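You operate a simulated robot arm through the tools that you are given. There is no shell and no other tool.

You are at the controls of a simulated robot arm. One attempt, no reset.

## Task
Mix 2 shots of orange and one of purple into the can under the spouts, then stir it even.
Fine: drip nothing; use a stick and stand it back in its pot; shut the valve, leave the tray out.

Only the result counts: the job must be done as asked and must still hold three seconds after the hand-in. Knocking over, shifting, dropping, spilling or breaking anything else fails it.

## Robot
A 7-joint arm with a two-finger parallel gripper, fixed in place. Base frame: the origin is on the floor under the middle of its stand, x ahead of it, y to its left, z up; the work surface is at about z = 0.85. Lengths are in m, angles in rad, forces in N, time in s.
It reaches about 1.247 m from its shoulder. Its first joint turns from -2.304 to 2.304 rad. Payload 3.91 kg.
The tool frame sits at the grasp point between the pads (the TCP): z along the fingers, y along the line on which they close. The tips reach 0.03 m beyond it. Largest opening 0.11 m; finger width 0.02, thickness 0.01; the body of the gripper, 0.048 by 0.112 m, starts 0.055 m behind the TCP.
Orientation is that of the tool frame in the base frame, as a unit quaternion [w, x, y, z]. With the fingers straight down and closing along the base's y, the tool's x points along the base's -x, its y along +y and its z along -z.

## Interface
- The arm moves only by the tool jog_arm. Its argument "rows" is one flat list of numbers, 7 for each row, row after row: the shift along the tool's x, y, z in m, then the turn, a rotation vector about the tool's x, y, z in rad, then the gripper command, from -1 (shut) to 1 (fully open), values between in proportion. In form: [x, y, z, rx, ry, rz, grip, x, y, z, rx, ry, rz, grip, ...]. A call has 1 to 20 rows; each row shifts and turns the commanded pose from where the row before left it, along the tool's axes as they then stand. A row lasts 0.2 s, in which the tool goes at most 0.05 m and 0.15 rad; a call with a longer step from one row to the next is refused whole, and so is a gripper value outside its range. Where a pose cannot be reached the arm comes as near as it can. A force on the tool above 40 N (or 10 N above the force at the start of the call, whichever is more), or a blocked arm, ends the call early, and 0.2 s more pass. The fingers move at their own pace (about 0.108 m/s each) and stop on an object; they squeeze with about 38 N. The grip force told is the motor's: it shows also when the fingers shut on nothing. Time passes only in rows, and 0.2 s behind the last, so rows that do not move let the fingers close. It gives the time, the measured TCP pose, the force on the tool (base axes), the opening and the grip force at its end, in the units of the frame above (readings bear some noise), with the torque about the TCP (base axes, N m) and any sound that the robot's microphone picked up.
- Cameras (640 x 400 px; columns grow to the right, rows downward): "scene" is fixed at [0.0392, 0.5034, 1.5988]; the picture's right is [0.10, -0.99, 0.00], its down [-0.57, -0.06, -0.82] and it looks along [0.81, 0.08, -0.57] (base axes); focal length 347 px, centre (320, 200). "wrist" rides on the gripper at [0.072, 0.017, -0.103] in the tool frame; the picture's right is [-0.23, 0.97, 0.00], its down [-0.76, -0.18, -0.62] and it looks along [-0.61, -0.14, 0.78] (tool axes); focal length 222 px, centre (320, 200). There is no depth. A picture from a camera that has moved, and an enlarged one, comes with that camera's place and axes in the base frame and with its lens. The place of the scene camera against the robot may be out by one fixed shift of up to 0.018 m in any direction.
- get_image(camera): a new picture of that camera. It takes no simulated time.
- zoom(camera, box): a new picture of the part [left, top, right, bottom] of that camera's present view, enlarged. It takes no simulated time.
- hand_in(): hands the job in; it is judged then, once.

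Nothing tells you positions but the pictures and the camera data. Unless the task says otherwise, let go and move clear before handing in.

The tools are called after "Emit:" as name(argument=value, ...) on one line, values as JSON. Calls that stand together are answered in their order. jog_arm: Moves the arm, as the interface text tells. Its arguments: {"type":"object","properties":{"rows":{"type":"array","items":{"type":"number"}}},"required":["rows"]} The other tools are called the same way: get_image (camera) takes a picture; zoom (camera, box) takes an enlarged picture of a part of a camera's view; hand_in () hands the job in.

At the start:

```text
time_s: 0.0
ee_pos: [0.6747, 0.2925, 1.3616]
tcp_rot: [0.0, 0.001, 1.0, 0.0]
force: [-0.6, 0.6, 0.0]
wrist_torque: [0.01, 0.02, 0.0]
gripper_width: 0.1098
gripper_force: 0.0
```

scene: 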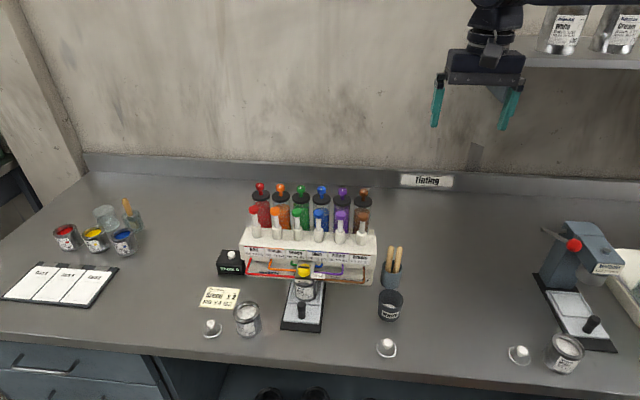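
wrist: 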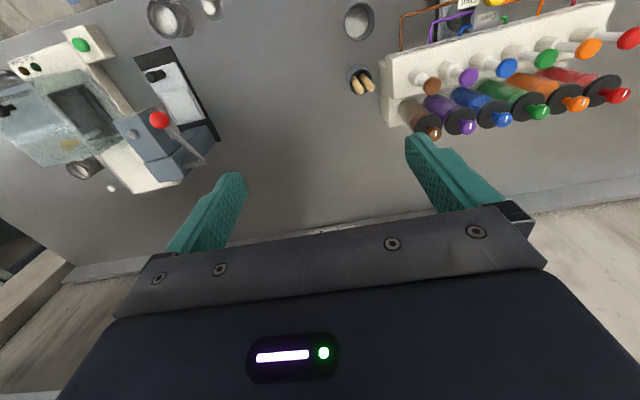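

I see a tinting bench with a six-colour dispenser, a tray with a can under its spouts, a stick pot, and other cans around it. I'll look closer before moving anything.

Emit:
zoom(camera="scene", box=[190, 170, 430, 350])

Emit:
zoom(camera="scene", box=[230, 230, 350, 340])

Emit:
zoom(camera="scene", box=[340, 220, 440, 360])

Emit:
zoom(camera="scene", box=[230, 170, 390, 270])

Emit:
zoom(camera="wrist", box=[330, 0, 640, 160])

```text
2.22 times, centred on (310, 260) of scene
camera zoom: at [0.0392, 0.5034, 1.5988], right [0.1, -0.99, 0.0], down [-0.57, -0.06, -0.82], along [0.81, 0.08, -0.57], focal length 770 px, centre (342, 67)
```

zoom: 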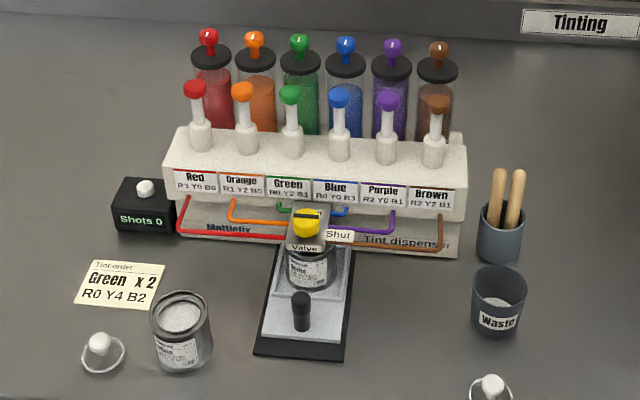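

```text
3.64 times, centred on (290, 285) of scene
camera zoom: at [0.0392, 0.5034, 1.5988], right [0.1, -0.99, 0.0], down [-0.57, -0.06, -0.82], along [0.81, 0.08, -0.57], focal length 1261 px, centre (429, -109)
```

zoom: 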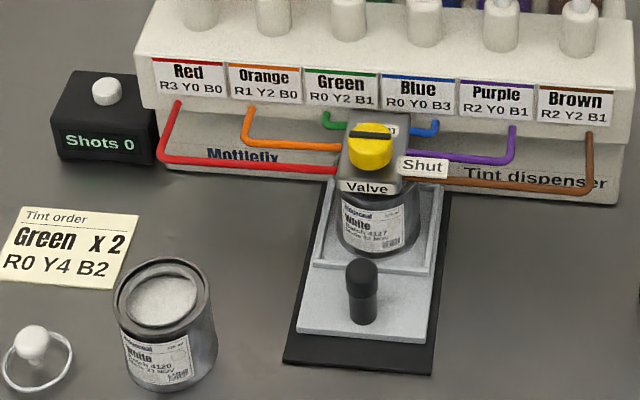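

```text
2.86 times, centred on (390, 290) of scene
camera zoom: at [0.0392, 0.5034, 1.5988], right [0.1, -0.99, 0.0], down [-0.57, -0.06, -0.82], along [0.81, 0.08, -0.57], focal length 991 px, centre (120, -57)
```

zoom: 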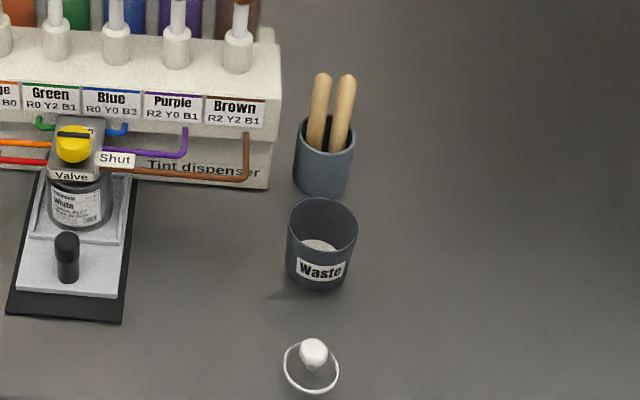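

```text
4.00 times, centred on (310, 220) of scene
camera zoom: at [0.0392, 0.5034, 1.5988], right [0.1, -0.99, 0.0], down [-0.57, -0.06, -0.82], along [0.81, 0.08, -0.57], focal length 1387 px, centre (360, 120)
```

zoom: 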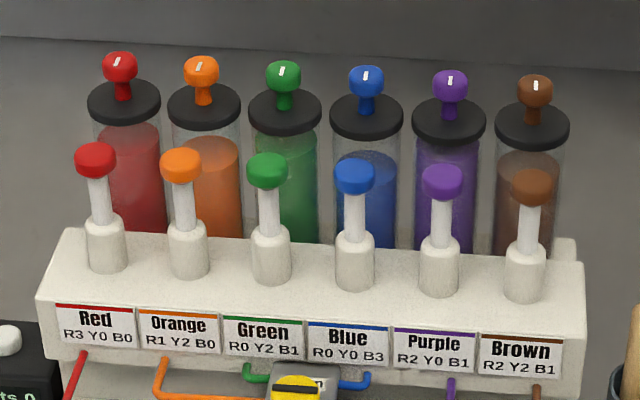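

```text
2.06 times, centred on (485, 80) of wrist
camera zoom: at [0.6028, 0.3105, 1.4637], right [0.23, 0.97, 0.0], down [0.76, -0.18, 0.62], along [0.61, -0.14, -0.78], focal length 459 px, centre (-21, 448)
```

zoom: 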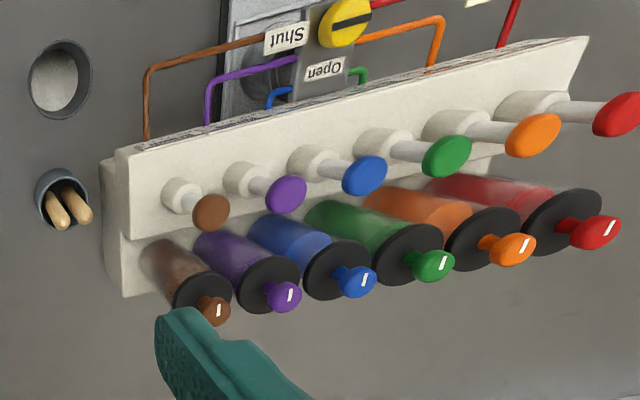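

The dispenser has six plungers, a yellow valve knob (label "Shut" on the right, "Open" behind) and a tray with a handle that holds the White can. I'll zoom in on the rest of the bench before moving.

Emit:
zoom(camera="scene", box=[275, 255, 335, 335])

Emit:
zoom(camera="scene", box=[190, 240, 270, 345])

Emit:
zoom(camera="scene", box=[0, 180, 160, 310])

Emit:
zoom(camera="scene", box=[480, 200, 640, 400])

Emit:
zoom(camera="wrist", box=[0, 0, 320, 200])

Emit:
zoom(camera="scene", box=[365, 235, 415, 365])

```text
5.00 times, centred on (305, 295) of scene
camera zoom: at [0.0392, 0.5034, 1.5988], right [0.1, -0.99, 0.0], down [-0.57, -0.06, -0.82], along [0.81, 0.08, -0.57], focal length 1734 px, centre (395, -275)
```

zoom: 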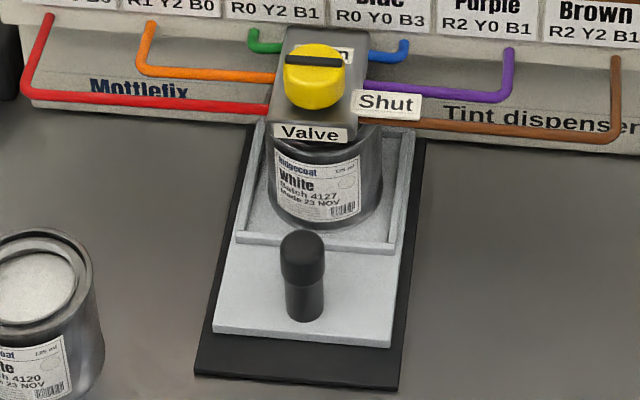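

```text
3.81 times, centred on (230, 292) of scene
camera zoom: at [0.0392, 0.5034, 1.5988], right [0.1, -0.99, 0.0], down [-0.57, -0.06, -0.82], along [0.81, 0.08, -0.57], focal length 1321 px, centre (663, -152)
```

zoom: 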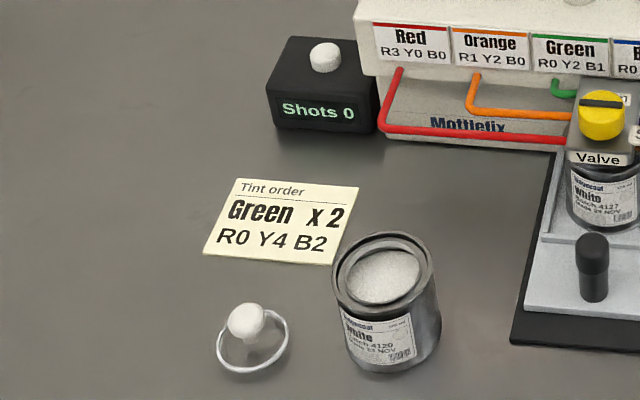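

```text
3.08 times, centred on (80, 245) of scene
camera zoom: at [0.0392, 0.5034, 1.5988], right [0.1, -0.99, 0.0], down [-0.57, -0.06, -0.82], along [0.81, 0.08, -0.57], focal length 1067 px, centre (1058, 62)
```

zoom: 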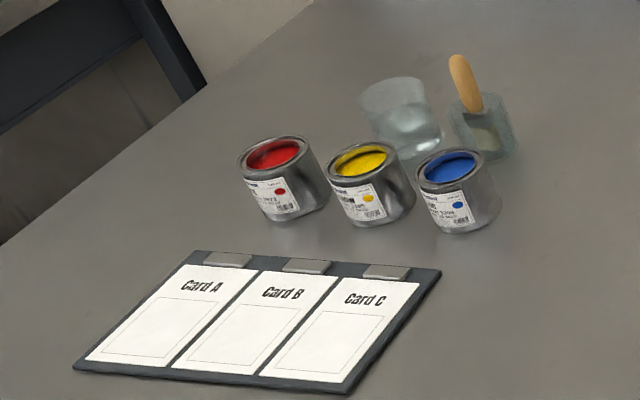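

```text
2.00 times, centred on (560, 300) of scene
camera zoom: at [0.0392, 0.5034, 1.5988], right [0.1, -0.99, 0.0], down [-0.57, -0.06, -0.82], along [0.81, 0.08, -0.57], focal length 694 px, centre (-160, 0)
```

zoom: 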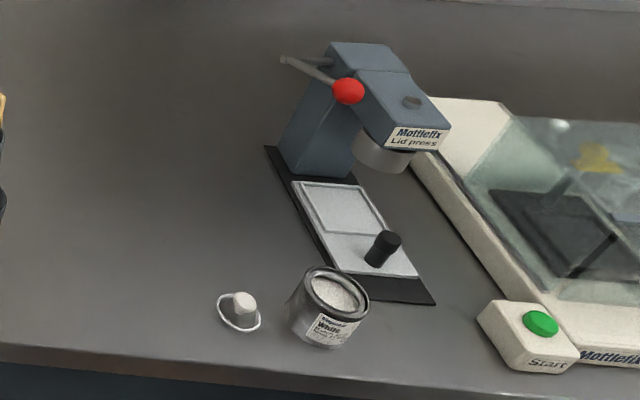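

```text
2.00 times, centred on (160, 100) of wrist
camera zoom: at [0.6028, 0.3105, 1.4637], right [0.23, 0.97, 0.0], down [0.76, -0.18, 0.62], along [0.61, -0.14, -0.78], focal length 444 px, centre (640, 400)
```

zoom: 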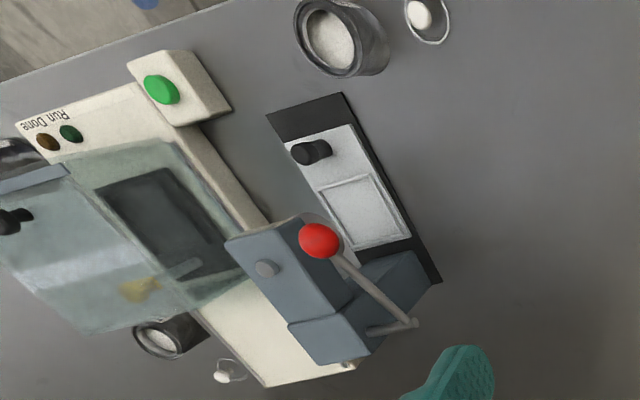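

```text
3.08 times, centred on (390, 300) of scene
camera zoom: at [0.0392, 0.5034, 1.5988], right [0.1, -0.99, 0.0], down [-0.57, -0.06, -0.82], along [0.81, 0.08, -0.57], focal length 1067 px, centre (105, -108)
```

zoom: 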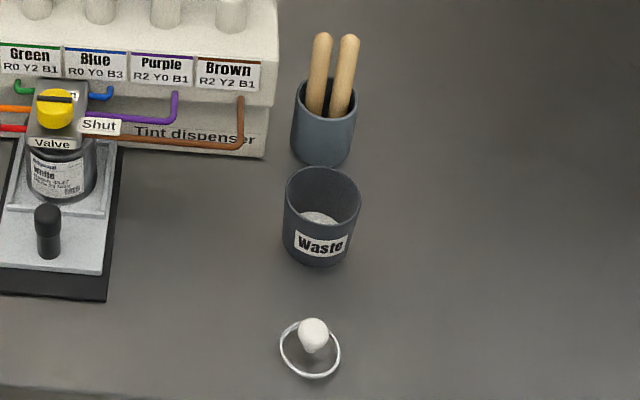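

The loose rings with white knobs look like can lids, and the tray is currently pushed in. I estimate the dispenser at about x 0.7, y 0.6. Next I'll bring the wrist camera in front of it so I can measure precisely.

Emit:
jog_arm(rows=[0.0093, 0.0384, 0.0075, 0, 0, 0, 1, 0.0093, 0.0384, 0.0075, 0, 0, 0, 1, 0.0093, 0.0384, 0.0075, 0, 0, 0, 1, 0.0093, 0.0384, 0.0075, 0, 0, 0, 1, 0.0093, 0.0384, 0.0075, 0, 0, 0, 1, 0.0093, 0.0384, 0.0075, 0, 0, 0, 1, 0.0093, 0.0384, 0.0075, 0, 0, 0, 1, 0.0096, 0.0387, 0.0091, 0, 0, 0, 1])

Emit:
get_image(camera="wrist")

Emit:
get_image(camera="scene")

```text
time_s: 1.8
ee_pos: [0.6012, 0.5991, 1.2983]
tcp_rot: [0.001, 0.001, 1.0, 0.001]
force: [0.0, 0.1, 1.6]
wrist_torque: [0.07, 0.04, -0.04]
gripper_width: 0.1101
gripper_force: 0.1
```

```text
taken
camera wrist: at [0.5296, 0.6181, 1.4012], right [0.23, 0.97, 0.0], down [0.76, -0.18, 0.62], along [0.61, -0.14, -0.78], focal length 222 px, centre (320, 200)
```

wrist: 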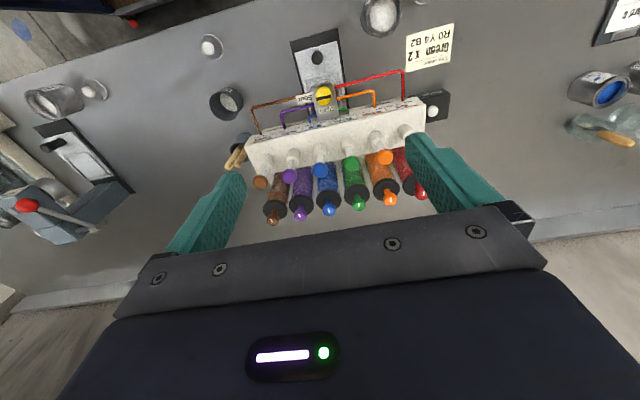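

```text
taken
```

scene: 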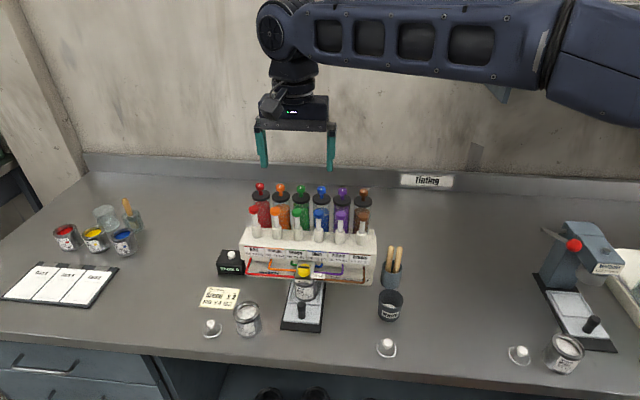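

Emit:
zoom(camera="wrist", box=[220, 60, 460, 210])

Emit:
zoom(camera="wrist", box=[270, 20, 390, 120])

Emit:
zoom(camera="wrist", box=[180, 20, 300, 190])

```text
2.67 times, centred on (340, 135) of wrist
camera zoom: at [0.5296, 0.6181, 1.4012], right [0.23, 0.97, 0.0], down [0.76, -0.18, 0.62], along [0.61, -0.14, -0.78], focal length 592 px, centre (267, 373)
```

zoom: 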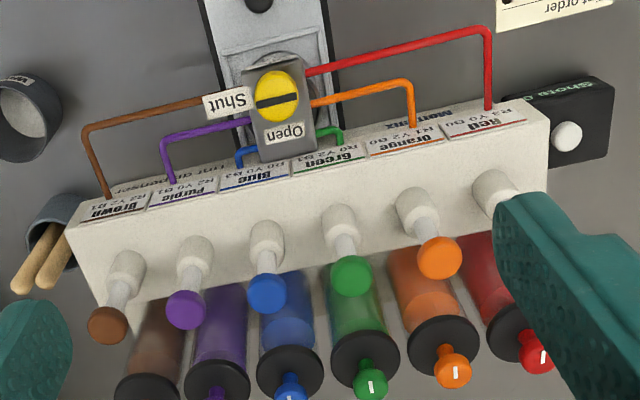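

```text
4.00 times, centred on (330, 70) of wrist
camera zoom: at [0.5296, 0.6181, 1.4012], right [0.23, 0.97, 0.0], down [0.76, -0.18, 0.62], along [0.61, -0.14, -0.78], focal length 888 px, centre (280, 720)
```

zoom: 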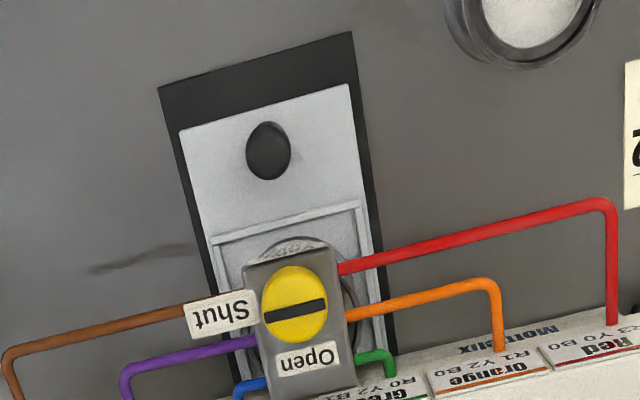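

```text
2.35 times, centred on (240, 105) of wrist
camera zoom: at [0.5296, 0.6181, 1.4012], right [0.23, 0.97, 0.0], down [0.76, -0.18, 0.62], along [0.61, -0.14, -0.78], focal length 523 px, centre (508, 424)
```

zoom: 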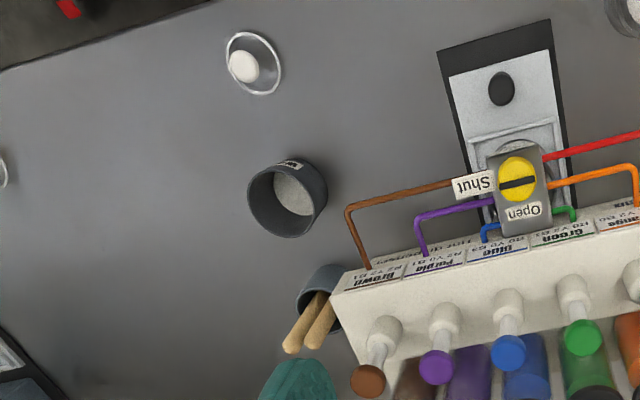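

From two wrist views I get these positions:

- Orange cap: about (0.721, 0.682, 1.076)
- Purple cap: about (0.721, 0.521, 1.075)
- Valve knob: about (0.634, 0.602, 0.969)

Next I'll go lower for a closer look at the valve block, the can and the tray.

Emit:
jog_arm(rows=[0.03, 0, 0.03, 0, 0, 0, 1, 0.03, 0, 0.03, 0, 0, 0, 1, 0.03, 0, 0.03, 0, 0, 0, 1, 0.03, 0, 0.03, 0, 0, 0, 1, 0, 0, 0.03, 0, 0, 0, 1])

Emit:
get_image(camera="wrist")

Emit:
zoom(camera="wrist", box=[270, 80, 430, 180])

```text
time_s: 3.0
ee_pos: [0.4799, 0.5994, 1.1503]
tcp_rot: [0.0, 0.001, 1.0, 0.0]
force: [-0.7, 0.1, -0.5]
wrist_torque: [0.0, -0.06, 0.01]
gripper_width: 0.1101
gripper_force: 0.0
```

```text
taken
camera wrist: at [0.4078, 0.6172, 1.2526], right [0.23, 0.97, 0.0], down [0.76, -0.18, 0.62], along [0.61, -0.14, -0.78], focal length 222 px, centre (320, 200)
```

wrist: 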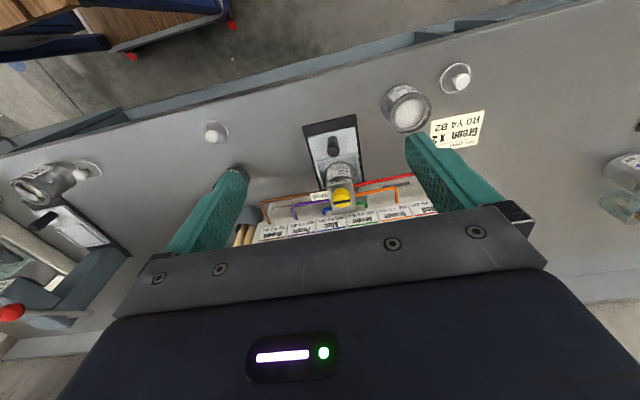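

```text
4.00 times, centred on (350, 130) of wrist
camera zoom: at [0.4078, 0.6172, 1.2526], right [0.23, 0.97, 0.0], down [0.76, -0.18, 0.62], along [0.61, -0.14, -0.78], focal length 888 px, centre (200, 480)
```

zoom: 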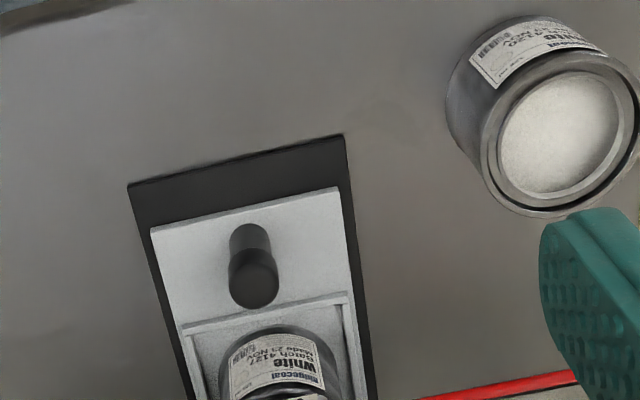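

The tray and handle show clearly here. Now I'll zoom in on the valve block and the can top.

Emit:
zoom(camera="wrist", box=[300, 150, 396, 210])

Emit:
jog_arm(rows=[0, 0, 0, 0, -0.15, 0, 1, 0, 0, 0, 0, -0.15, 0, 1])

Emit:
get_image(camera="wrist")

```text
6.67 times, centred on (348, 180) of wrist
camera zoom: at [0.4078, 0.6172, 1.2526], right [0.23, 0.97, 0.0], down [0.76, -0.18, 0.62], along [0.61, -0.14, -0.78], focal length 1481 px, centre (133, 333)
```

zoom: 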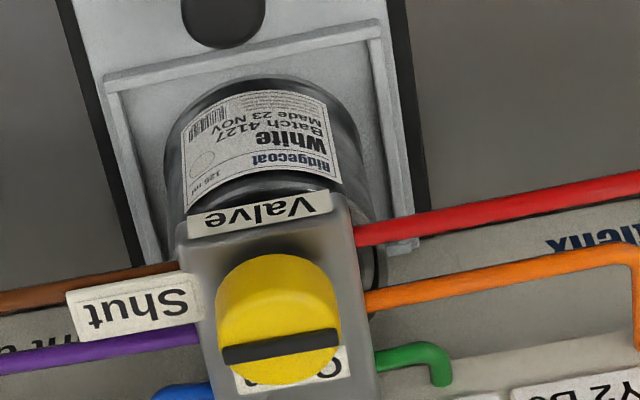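

```text
time_s: 3.6
ee_pos: [0.4804, 0.5993, 1.1494]
tcp_rot: [0.15, 0.0, 0.989, 0.0]
force: [0.1, 0.1, 0.6]
wrist_torque: [0.03, 0.02, -0.03]
gripper_width: 0.1101
gripper_force: 0.0
```

```text
taken
camera wrist: at [0.3807, 0.6176, 1.2261], right [0.22, 0.97, 0.07], down [0.54, -0.18, 0.82], along [0.81, -0.14, -0.57], focal length 222 px, centre (320, 200)
```

wrist: 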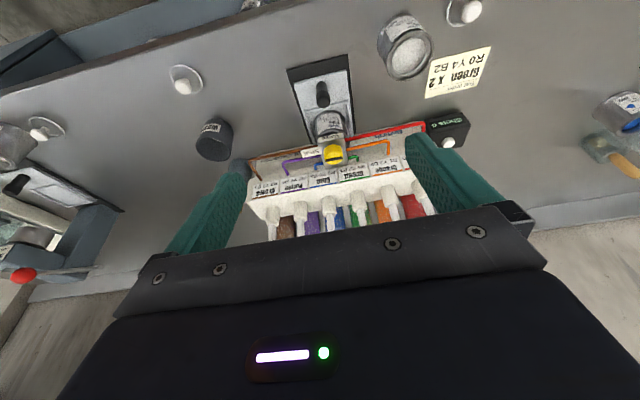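

The counter reads Shots 0 and the can sits under the valve block. I'll go lower and flatter to look into the gap between the block and the can.

Emit:
jog_arm(rows=[0.0263, 0, 0.0338, 0, 0, 0, 1, 0.0263, 0, 0.0338, 0, 0, 0, 1, 0, 0, 0, 0, -0.15, 0, 1, 0, 0, 0, 0, -0.1, 0, 1])

Emit:
get_image(camera="wrist")

Emit:
zoom(camera="wrist", box=[280, 80, 400, 170])

```text
time_s: 4.6
ee_pos: [0.4506, 0.5989, 1.0689]
tcp_rot: [0.273, 0.0, 0.962, 0.0]
force: [1.4, -0.1, -0.4]
wrist_torque: [0.02, 0.04, 0.02]
gripper_width: 0.1102
gripper_force: 0.0
```

```text
taken
camera wrist: at [0.3346, 0.6178, 1.1181], right [0.19, 0.97, 0.12], down [0.32, -0.18, 0.93], along [0.93, -0.14, -0.35], focal length 222 px, centre (320, 200)
```

wrist: 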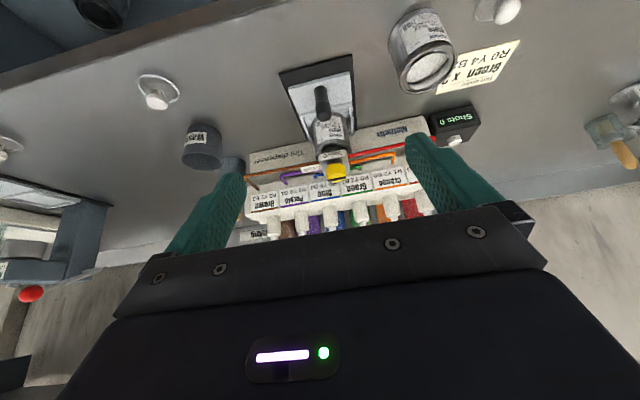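

```text
4.44 times, centred on (340, 125) of wrist
camera zoom: at [0.3346, 0.6178, 1.1181], right [0.19, 0.97, 0.12], down [0.32, -0.18, 0.93], along [0.93, -0.14, -0.35], focal length 987 px, centre (231, 533)
```

zoom: 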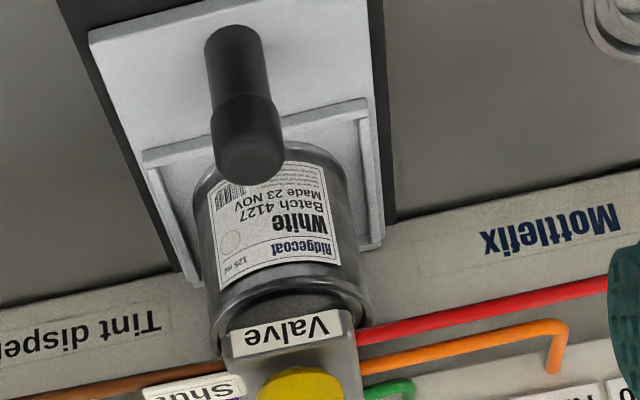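

Through the gap the can looks open and dark inside, and the tray handle top is at about (0.578, 0.6015, 0.907). The valve knob top is near (0.633, 0.602, 0.980). I'll go back upright, move above the knob with the fingers partly closed, and test the wrist's turn in free air.

Emit:
jog_arm(rows=[0, 0, 0, 0, 0.15, 0, 1, 0, 0, 0, 0, 0.15, 0, 1, 0, 0, 0, 0, 0.15, 0, 1, 0, 0, 0, 0, 0.1, 0, 1, 0, 0, -0.035, 0, 0, 0, 0, 0, 0, -0.036, 0, 0, 0, -0.1, -0.0456, 0.0007, 0, 0, 0, 0, -0.1, -0.0456, 0.0007, 0, 0, 0, 0, -0.1, -0.0456, 0.0007, 0, 0, 0, 0, -0.1, -0.0456, 0.0007, 0, 0, 0, 0, -0.1])

Emit:
get_image(camera="wrist")

Emit:
get_image(camera="scene")

```text
time_s: 6.8
ee_pos: [0.6311, 0.6035, 1.1406]
tcp_rot: [-0.001, 0.0, 1.0, 0.001]
force: [-0.8, 1.0, 0.3]
wrist_torque: [0.01, -0.05, -0.02]
gripper_width: 0.0494
gripper_force: 0.1
```

```text
taken
camera wrist: at [0.5589, 0.6214, 1.2433], right [0.23, 0.97, 0.0], down [0.76, -0.18, 0.62], along [0.61, -0.14, -0.78], focal length 222 px, centre (320, 200)
```

wrist: 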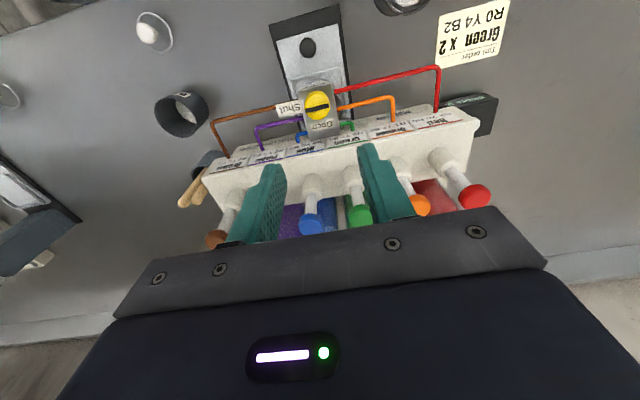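

```text
taken
```

scene: 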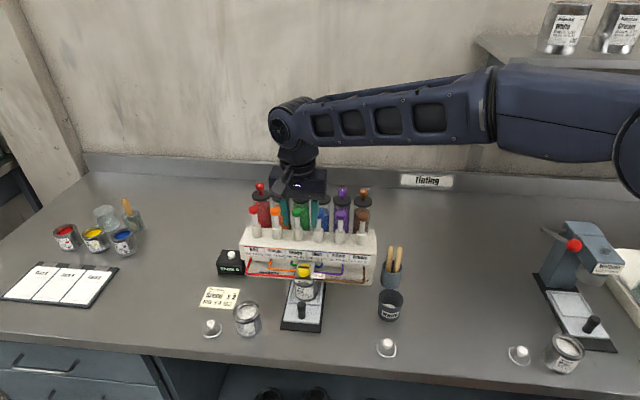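

The gripper is above the knob with the fingers about 0.049 m apart. I'll zoom in from here to refine the knob and plunger positions.

Emit:
zoom(camera="wrist", box=[260, 70, 380, 145])

Emit:
zoom(camera="wrist", box=[190, 130, 500, 250])

Emit:
zoom(camera="scene", box=[225, 150, 385, 290])

```text
5.33 times, centred on (320, 108) of wrist
camera zoom: at [0.5589, 0.6214, 1.2433], right [0.23, 0.97, 0.0], down [0.76, -0.18, 0.62], along [0.61, -0.14, -0.78], focal length 1185 px, centre (320, 693)
```

zoom: 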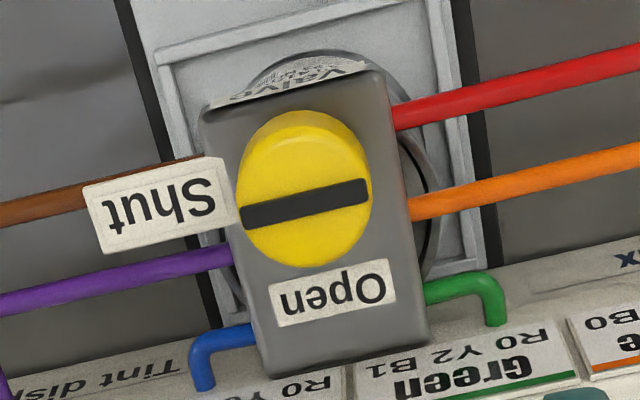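

```text
2.06 times, centred on (345, 190) of wrist
camera zoom: at [0.5589, 0.6214, 1.2433], right [0.23, 0.97, 0.0], down [0.76, -0.18, 0.62], along [0.61, -0.14, -0.78], focal length 459 px, centre (268, 221)
```

zoom: 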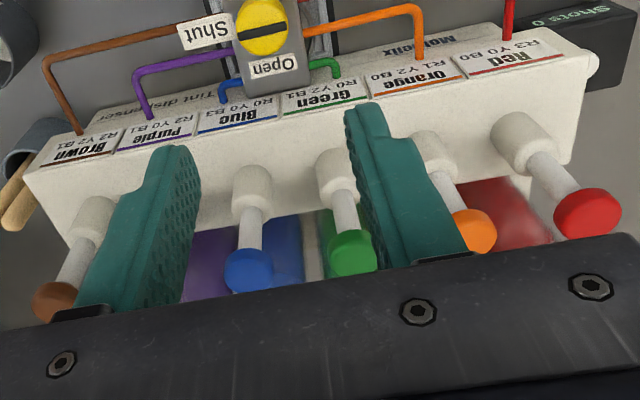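

```text
2.86 times, centred on (305, 220) of scene
camera zoom: at [0.0392, 0.5034, 1.5988], right [0.1, -0.99, 0.0], down [-0.57, -0.06, -0.82], along [0.81, 0.08, -0.57], focal length 991 px, centre (363, 143)
```

zoom: 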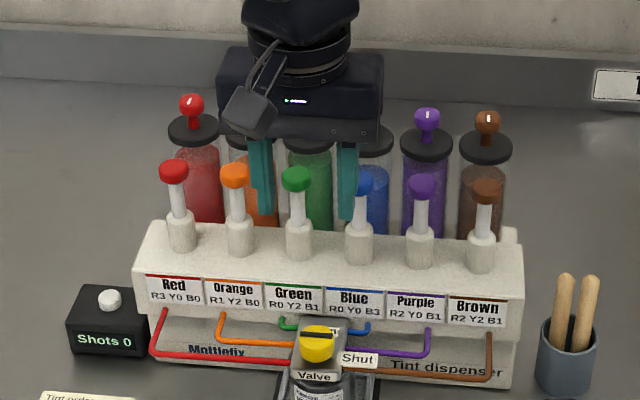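

The refined knob centre is about (0.6333, 0.6016), with its top near z 0.98 and a diameter of about 0.029. I'll test a +90° turn about vertical here, in free air.

Emit:
jog_arm(rows=[0, 0, 0, 0, 0, -0.1428, -0.1, 0, 0, 0, 0, 0, -0.1428, -0.1, 0, 0, 0, 0, 0, -0.1428, -0.1, 0, 0, 0, 0, 0, -0.1428, -0.1, 0, 0, 0, 0, 0, -0.1428, -0.1, 0, 0, 0, 0, 0, -0.1428, -0.1, 0, 0, 0, 0, 0, -0.1428, -0.1, 0, 0, 0, 0, 0, -0.1428, -0.1, 0, 0, 0, 0, 0, -0.1428, -0.1, 0, 0, 0, 0, 0, -0.1428, -0.1, 0, 0, 0, 0, 0, -0.1428, -0.1])

Emit:
get_image(camera="scene")

Emit:
get_image(camera="wrist")

```text
time_s: 9.2
ee_pos: [0.6321, 0.603, 1.1398]
tcp_rot: [0.0, 0.707, -0.707, 0.0]
force: [0.1, 0.2, -0.3]
wrist_torque: [-0.01, 0.0, 0.0]
gripper_width: 0.0496
gripper_force: 0.1
```

```text
taken
```

scene: 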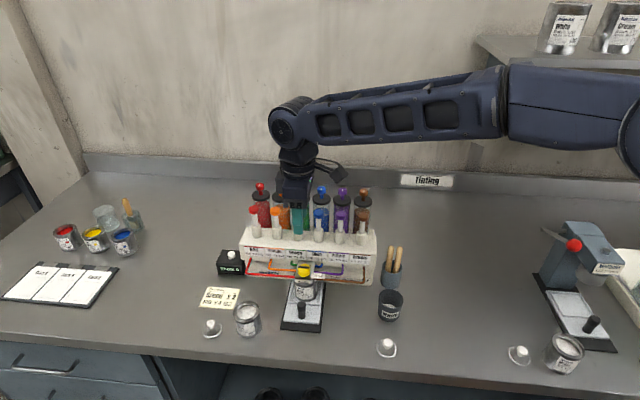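

```text
taken
camera wrist: at [0.6159, 0.5317, 1.2431], right [-0.97, 0.23, 0.0], down [0.18, 0.76, 0.62], along [0.14, 0.61, -0.78], focal length 222 px, centre (320, 200)
```

wrist: 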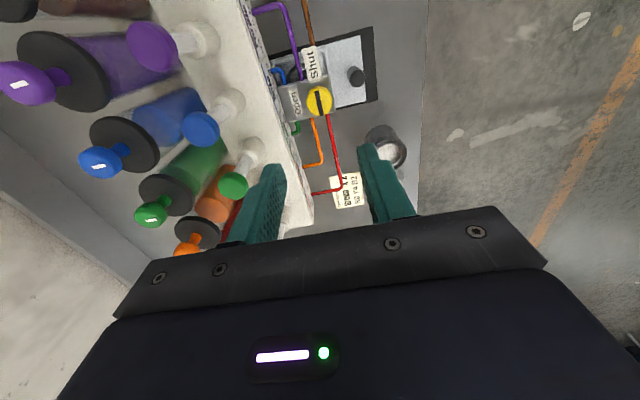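

The +90° turn is reachable. This side view also helps with heights and clearances, so I'll zoom in.

Emit:
zoom(camera="wrist", box=[250, 40, 400, 134])

Emit:
zoom(camera="wrist", box=[80, 10, 320, 260])

```text
4.26 times, centred on (325, 87) of wrist
camera zoom: at [0.6159, 0.5317, 1.2431], right [-0.97, 0.23, 0.0], down [0.18, 0.76, 0.62], along [0.14, 0.61, -0.78], focal length 945 px, centre (299, 681)
```

zoom: 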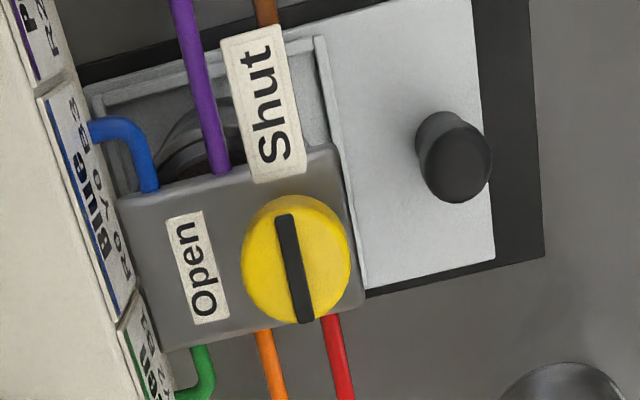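

```text
1.60 times, centred on (200, 135) of wrist
camera zoom: at [0.6159, 0.5317, 1.2431], right [-0.97, 0.23, 0.0], down [0.18, 0.76, 0.62], along [0.14, 0.61, -0.78], focal length 355 px, centre (512, 304)
```

zoom: 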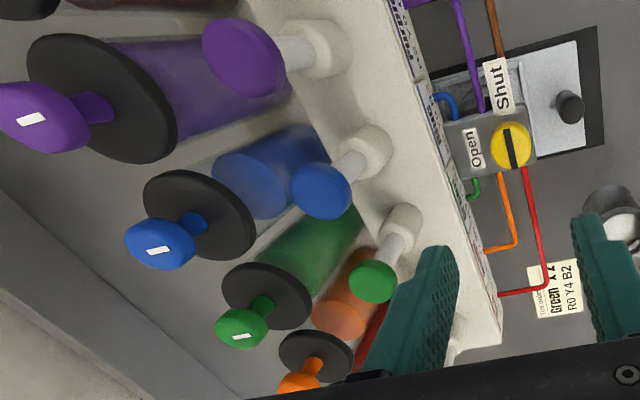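

The block top and the tags sit at about z 0.955 and the knob stands from there to 0.978, so tips at about 0.963 will grip it well. I'll turn back, centre over the knob and go partway down.

Emit:
jog_arm(rows=[0, 0, 0, 0, 0, 0.1428, -0.1, 0, 0, 0, 0, 0, 0.1428, -0.1, 0, 0, 0, 0, 0, 0.1428, -0.1, 0, 0, 0, 0, 0, 0.1428, -0.1, 0, 0, 0, 0, 0, 0.1428, -0.1, 0, 0, 0, 0, 0, 0.1428, -0.1, 0, 0, 0, 0, 0, 0.1428, -0.1, 0, 0, 0, 0, 0, 0.1428, -0.1, 0, 0, 0, 0, 0, 0.1428, -0.1, 0, 0, 0, 0, 0, 0.1428, -0.1, 0, 0, 0, 0, 0, 0.1428, -0.1, -0.0012, -0.0013, 0.03, 0, 0, 0, -0.1, 0, 0, 0.03, 0, 0, 0, -0.1, 0, 0, 0.03, 0, 0, 0, -0.1])

Emit:
get_image(camera="wrist")

Emit:
zoom(camera="wrist", box=[220, 90, 420, 230])

Emit:
zoom(camera="scene", box=[240, 180, 380, 300])

```text
time_s: 12.2
ee_pos: [0.633, 0.6002, 1.0509]
tcp_rot: [-0.001, 0.0, 1.0, 0.0]
force: [-0.3, 0.0, 0.2]
wrist_torque: [0.01, 0.0, -0.01]
gripper_width: 0.0494
gripper_force: 0.0
```

```text
taken
camera wrist: at [0.5603, 0.6189, 1.1534], right [0.23, 0.97, 0.0], down [0.76, -0.18, 0.62], along [0.61, -0.14, -0.78], focal length 222 px, centre (320, 200)
```

wrist: 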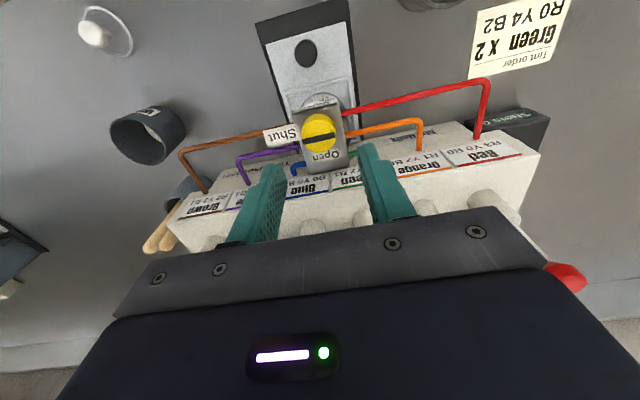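

```text
2.86 times, centred on (320, 160) of wrist
camera zoom: at [0.5603, 0.6189, 1.1534], right [0.23, 0.97, 0.0], down [0.76, -0.18, 0.62], along [0.61, -0.14, -0.78], focal length 635 px, centre (320, 314)
```

zoom: 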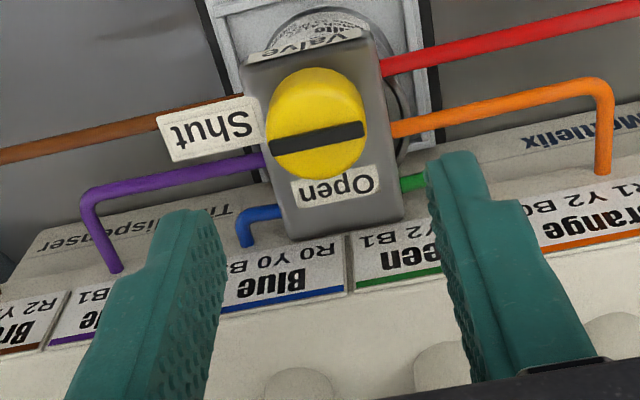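

```text
3.33 times, centred on (310, 240) of scene
camera zoom: at [0.0392, 0.5034, 1.5988], right [0.1, -0.99, 0.0], down [-0.57, -0.06, -0.82], along [0.81, 0.08, -0.57], focal length 1156 px, centre (353, 67)
```

zoom: 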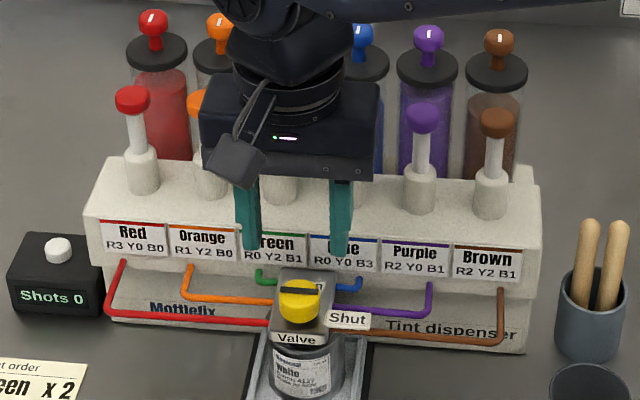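

The fingers straddle the knob as planned, which I confirm at about (0.6335, 0.6017). I'll now descend around it.

Emit:
jog_arm(rows=[0, 0, 0.02, 0, 0, 0, -0.1, 0, 0, 0.02, 0, 0, 0, -0.1, 0, 0, 0.01, 0, 0, 0, -0.1, 0, 0, 0.007, 0, 0, 0, -0.1])

Emit:
zoom(camera="wrist", box=[220, 90, 420, 230])

Emit:
zoom(camera="scene", box=[265, 230, 345, 300])

```text
time_s: 13.2
ee_pos: [0.6333, 0.6013, 0.9926]
tcp_rot: [-0.001, 0.0, 1.0, 0.0]
force: [0.5, 0.3, -0.2]
wrist_torque: [0.01, 0.0, 0.05]
gripper_width: 0.0497
gripper_force: 0.1
```

```text
2.86 times, centred on (320, 160) of wrist
camera zoom: at [0.5611, 0.6194, 1.0952], right [0.23, 0.97, 0.0], down [0.76, -0.18, 0.62], along [0.61, -0.14, -0.78], focal length 635 px, centre (320, 314)
```

zoom: 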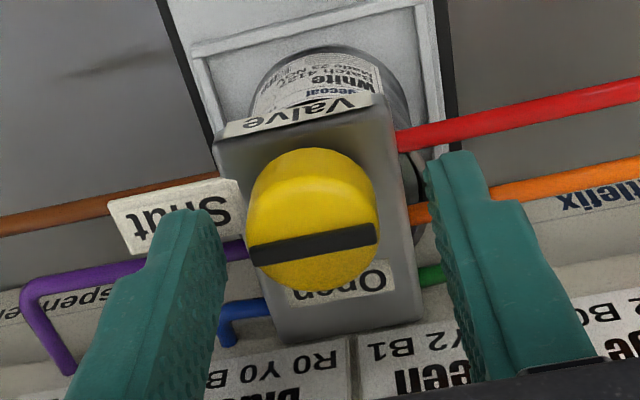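

```text
5.71 times, centred on (305, 265) of scene
camera zoom: at [0.0392, 0.5034, 1.5988], right [0.1, -0.99, 0.0], down [-0.57, -0.06, -0.82], along [0.81, 0.08, -0.57], focal length 1981 px, centre (406, -171)
```

zoom: 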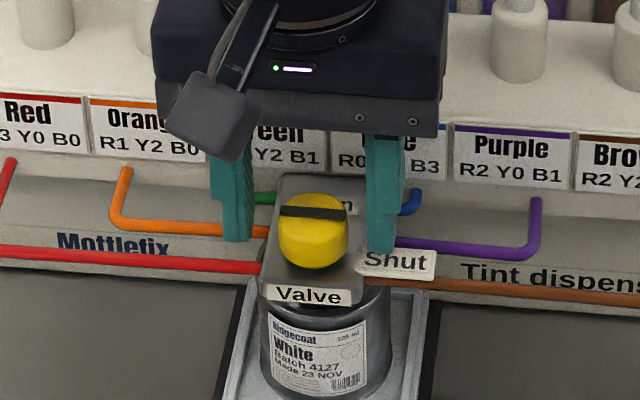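

The fingers straddle the knob with no contact force. I'll close on it.

Emit:
jog_arm(rows=[0, 0, 0, 0, 0, 0, -1, 0, 0, 0, 0, 0, 0, -1, 0, 0, 0, 0, 0, 0, -1])

Emit:
zoom(camera="wrist", box=[220, 90, 420, 230])

```text
time_s: 14.0
ee_pos: [0.634, 0.6007, 0.9935]
tcp_rot: [0.0, 0.001, 1.0, -0.002]
force: [-3.8, -24.0, 0.1]
wrist_torque: [-0.44, 0.32, 0.02]
gripper_width: 0.0297
gripper_force: 45.5
```

```text
2.86 times, centred on (320, 160) of wrist
camera zoom: at [0.5616, 0.6182, 1.0951], right [0.23, 0.97, 0.0], down [0.76, -0.18, 0.62], along [0.61, -0.14, -0.78], focal length 635 px, centre (320, 314)
```

zoom: 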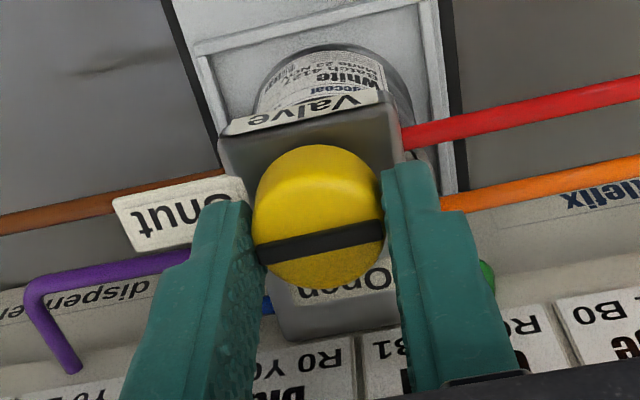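

The grip holds at 0.0297 m, but there is a 24 N sideways load, so I'm slightly off-centre in y. I'll nudge about -0.8 mm in y to relieve it.

Emit:
jog_arm(rows=[0, -0.0006, 0, 0, 0, 0, -1, 0, 0, 0, 0, 0, 0, -1])

```text
time_s: 14.6
ee_pos: [0.6349, 0.6008, 0.9929]
tcp_rot: [0.001, -0.001, 1.0, 0.0]
force: [-0.8, -21.2, -10.6]
wrist_torque: [-0.04, -0.37, 0.01]
gripper_width: 0.0295
gripper_force: 45.0
```

Emit:
jog_arm(rows=[0, -0.001, 0, 0, 0, 0, -1, 0, 0, 0, 0, 0, 0, -1])

```text
time_s: 15.2
ee_pos: [0.6342, 0.6, 0.9931]
tcp_rot: [0.0, -0.001, 1.0, 0.0]
force: [6.6, -2.7, -21.9]
wrist_torque: [-0.32, -0.46, -0.04]
gripper_width: 0.0296
gripper_force: 45.6
```

Emit:
jog_arm(rows=[-0.0005, 0, 0.0008, 0, 0, 0, -1, 0, 0, 0, 0, 0, 0, -1])

```text
time_s: 15.8
ee_pos: [0.6344, 0.6001, 0.9933]
tcp_rot: [-0.001, 0.0, 1.0, 0.0]
force: [-3.1, -5.1, -18.2]
wrist_torque: [0.31, -0.37, 0.05]
gripper_width: 0.0298
gripper_force: 45.1
```

The side loads are mostly relieved. I'll start turning the knob towards Open and check partway.

Emit:
jog_arm(rows=[0, 0, 0, 0, 0, -0.1, -1, 0, 0, 0, 0, 0, -0.1, -1, 0, 0, 0, 0, 0, -0.1, -1])

Emit:
zoom(camera="scene", box=[265, 230, 345, 300])

Emit:
zoom(camera="wrist", box=[220, 90, 420, 230])

```text
time_s: 16.6
ee_pos: [0.6338, 0.5995, 0.9927]
tcp_rot: [0.0, -0.15, 0.989, 0.0]
force: [-9.1, -4.8, -14.4]
wrist_torque: [0.04, 1.01, -0.03]
gripper_width: 0.0297
gripper_force: 45.1
```

```text
5.71 times, centred on (305, 265) of scene
camera zoom: at [0.0392, 0.5034, 1.5988], right [0.1, -0.99, 0.0], down [-0.57, -0.06, -0.82], along [0.81, 0.08, -0.57], focal length 1981 px, centre (406, -171)
```

zoom: 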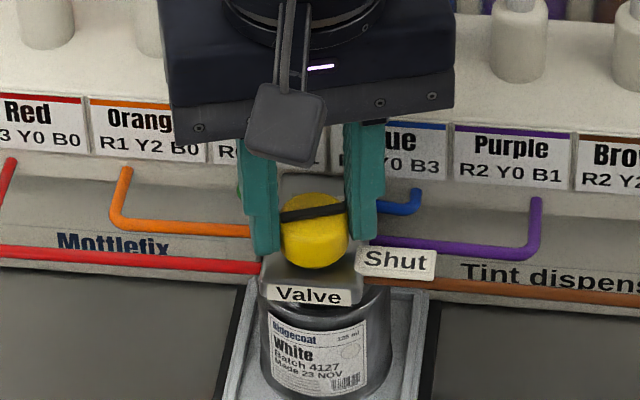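

```text
2.86 times, centred on (320, 160) of wrist
camera zoom: at [0.5598, 0.5959, 1.0953], right [-0.07, 1.0, 0.0], down [0.78, 0.06, 0.62], along [0.62, 0.05, -0.78], focal length 635 px, centre (320, 314)
```

zoom: 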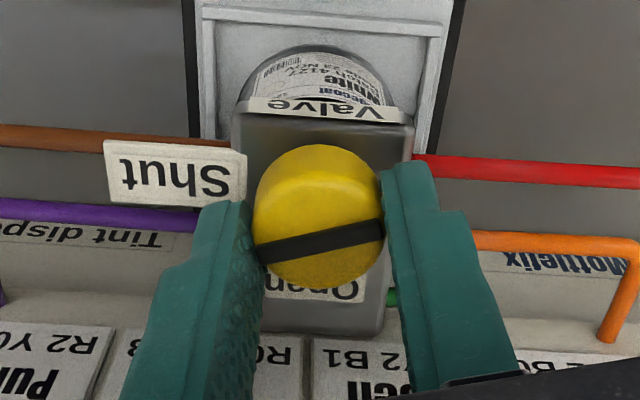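

The knob turns with the gripper, and its pointer is moving from Shut towards Open. I'll continue.

Emit:
jog_arm(rows=[0, 0, 0, 0, 0, -0.127, -1, 0, 0, 0, 0, 0, -0.127, -1, 0, 0, 0, 0, 0, -0.127, -1, 0, 0, 0, 0, 0, -0.127, -1, 0, 0, 0, 0, 0, -0.127, -1])

```text
time_s: 17.8
ee_pos: [0.6331, 0.6004, 0.992]
tcp_rot: [0.002, -0.452, 0.892, 0.001]
force: [-16.0, 8.3, -5.9]
wrist_torque: [0.21, 0.33, -0.01]
gripper_width: 0.0291
gripper_force: 44.8
```

Emit:
jog_arm(rows=[0, 0, 0, 0, 0, -0.127, -1, 0, 0, 0, 0, 0, -0.127, -1, 0, 0, 0, 0, 0, -0.127, -1, 0, 0, 0, 0, 0, -0.127, -1, 0, 0, 0, 0, 0, -0.127, -1])

Emit:
zoom(camera="scene", box=[265, 230, 345, 300])

Emit:
zoom(camera="wrist", box=[220, 90, 420, 230])

```text
time_s: 19.0
ee_pos: [0.6335, 0.6016, 0.9925]
tcp_rot: [0.0, 0.708, -0.706, 0.0]
force: [-29.8, 12.7, -1.6]
wrist_torque: [0.16, 0.49, -0.63]
gripper_width: 0.03
gripper_force: 44.7
```

```text
5.71 times, centred on (305, 265) of scene
camera zoom: at [0.0392, 0.5034, 1.5988], right [0.1, -0.99, 0.0], down [-0.57, -0.06, -0.82], along [0.81, 0.08, -0.57], focal length 1981 px, centre (406, -171)
```

zoom: 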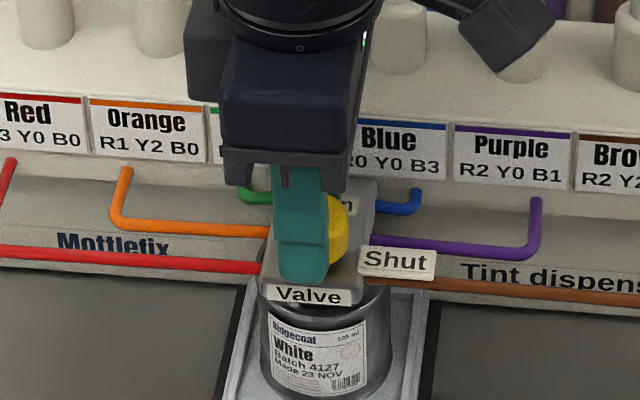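

```text
2.86 times, centred on (320, 160) of wrist
camera zoom: at [0.6162, 0.5297, 1.0953], right [-0.97, 0.22, 0.0], down [0.18, 0.76, 0.62], along [0.14, 0.61, -0.78], focal length 635 px, centre (320, 314)
```

zoom: 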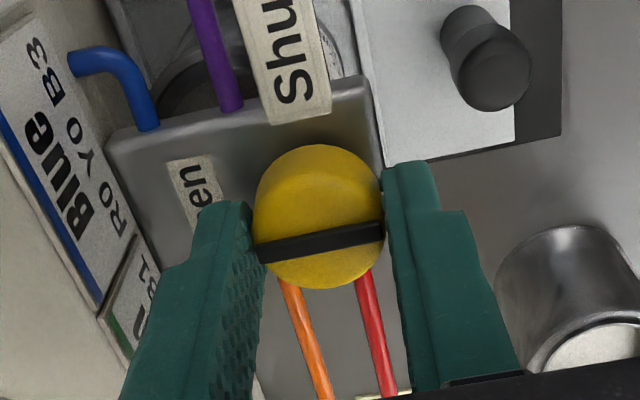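

The pointer now lies along x towards Open and I feel the stop. I'll release slightly, lift straight up, and check the knob and the counter.

Emit:
jog_arm(rows=[0, 0, 0, 0, 0, 0, -0.25, 0, 0, 0, 0, 0, 0, -0.25, 0, 0, -0.01, 0, 0, 0, -0.25, 0, 0, -0.02, 0, 0, 0, -0.25, 0, 0, -0.03, 0, 0, 0, -0.25, 0, 0, -0.04, 0, 0, 0, -0.25, 0, 0, -0.05, 0, 0, 0, -0.25])

Emit:
get_image(camera="wrist")

Emit:
zoom(camera="scene", box=[220, 200, 380, 330])

```text
time_s: 20.6
ee_pos: [0.6347, 0.5997, 1.1433]
tcp_rot: [0.0, 0.707, -0.707, 0.0]
force: [-0.2, 0.4, -0.2]
wrist_torque: [0.02, 0.02, 0.01]
gripper_width: 0.0414
gripper_force: 0.1
```

```text
taken
camera wrist: at [0.6183, 0.5282, 1.2456], right [-0.97, 0.23, 0.0], down [0.18, 0.76, 0.62], along [0.14, 0.61, -0.78], focal length 222 px, centre (320, 200)
```

wrist: 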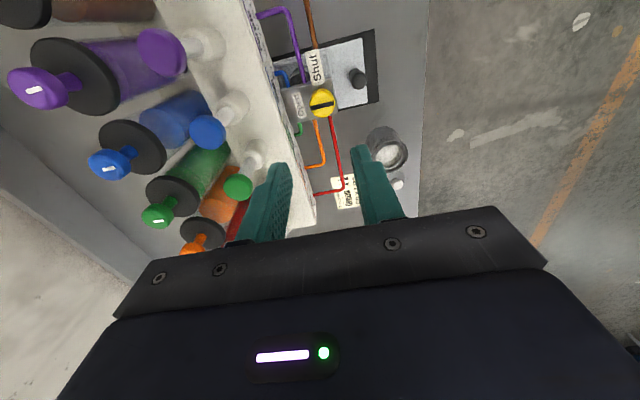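

```text
3.08 times, centred on (300, 265) of scene
camera zoom: at [0.0392, 0.5034, 1.5988], right [0.1, -0.99, 0.0], down [-0.57, -0.06, -0.82], along [0.81, 0.08, -0.57], focal length 1067 px, centre (382, 0)
```

zoom: 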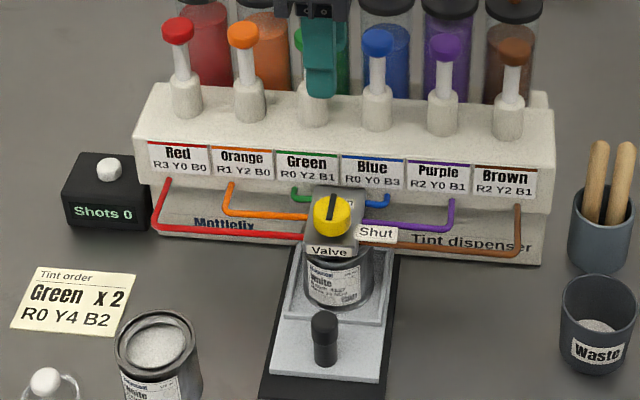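

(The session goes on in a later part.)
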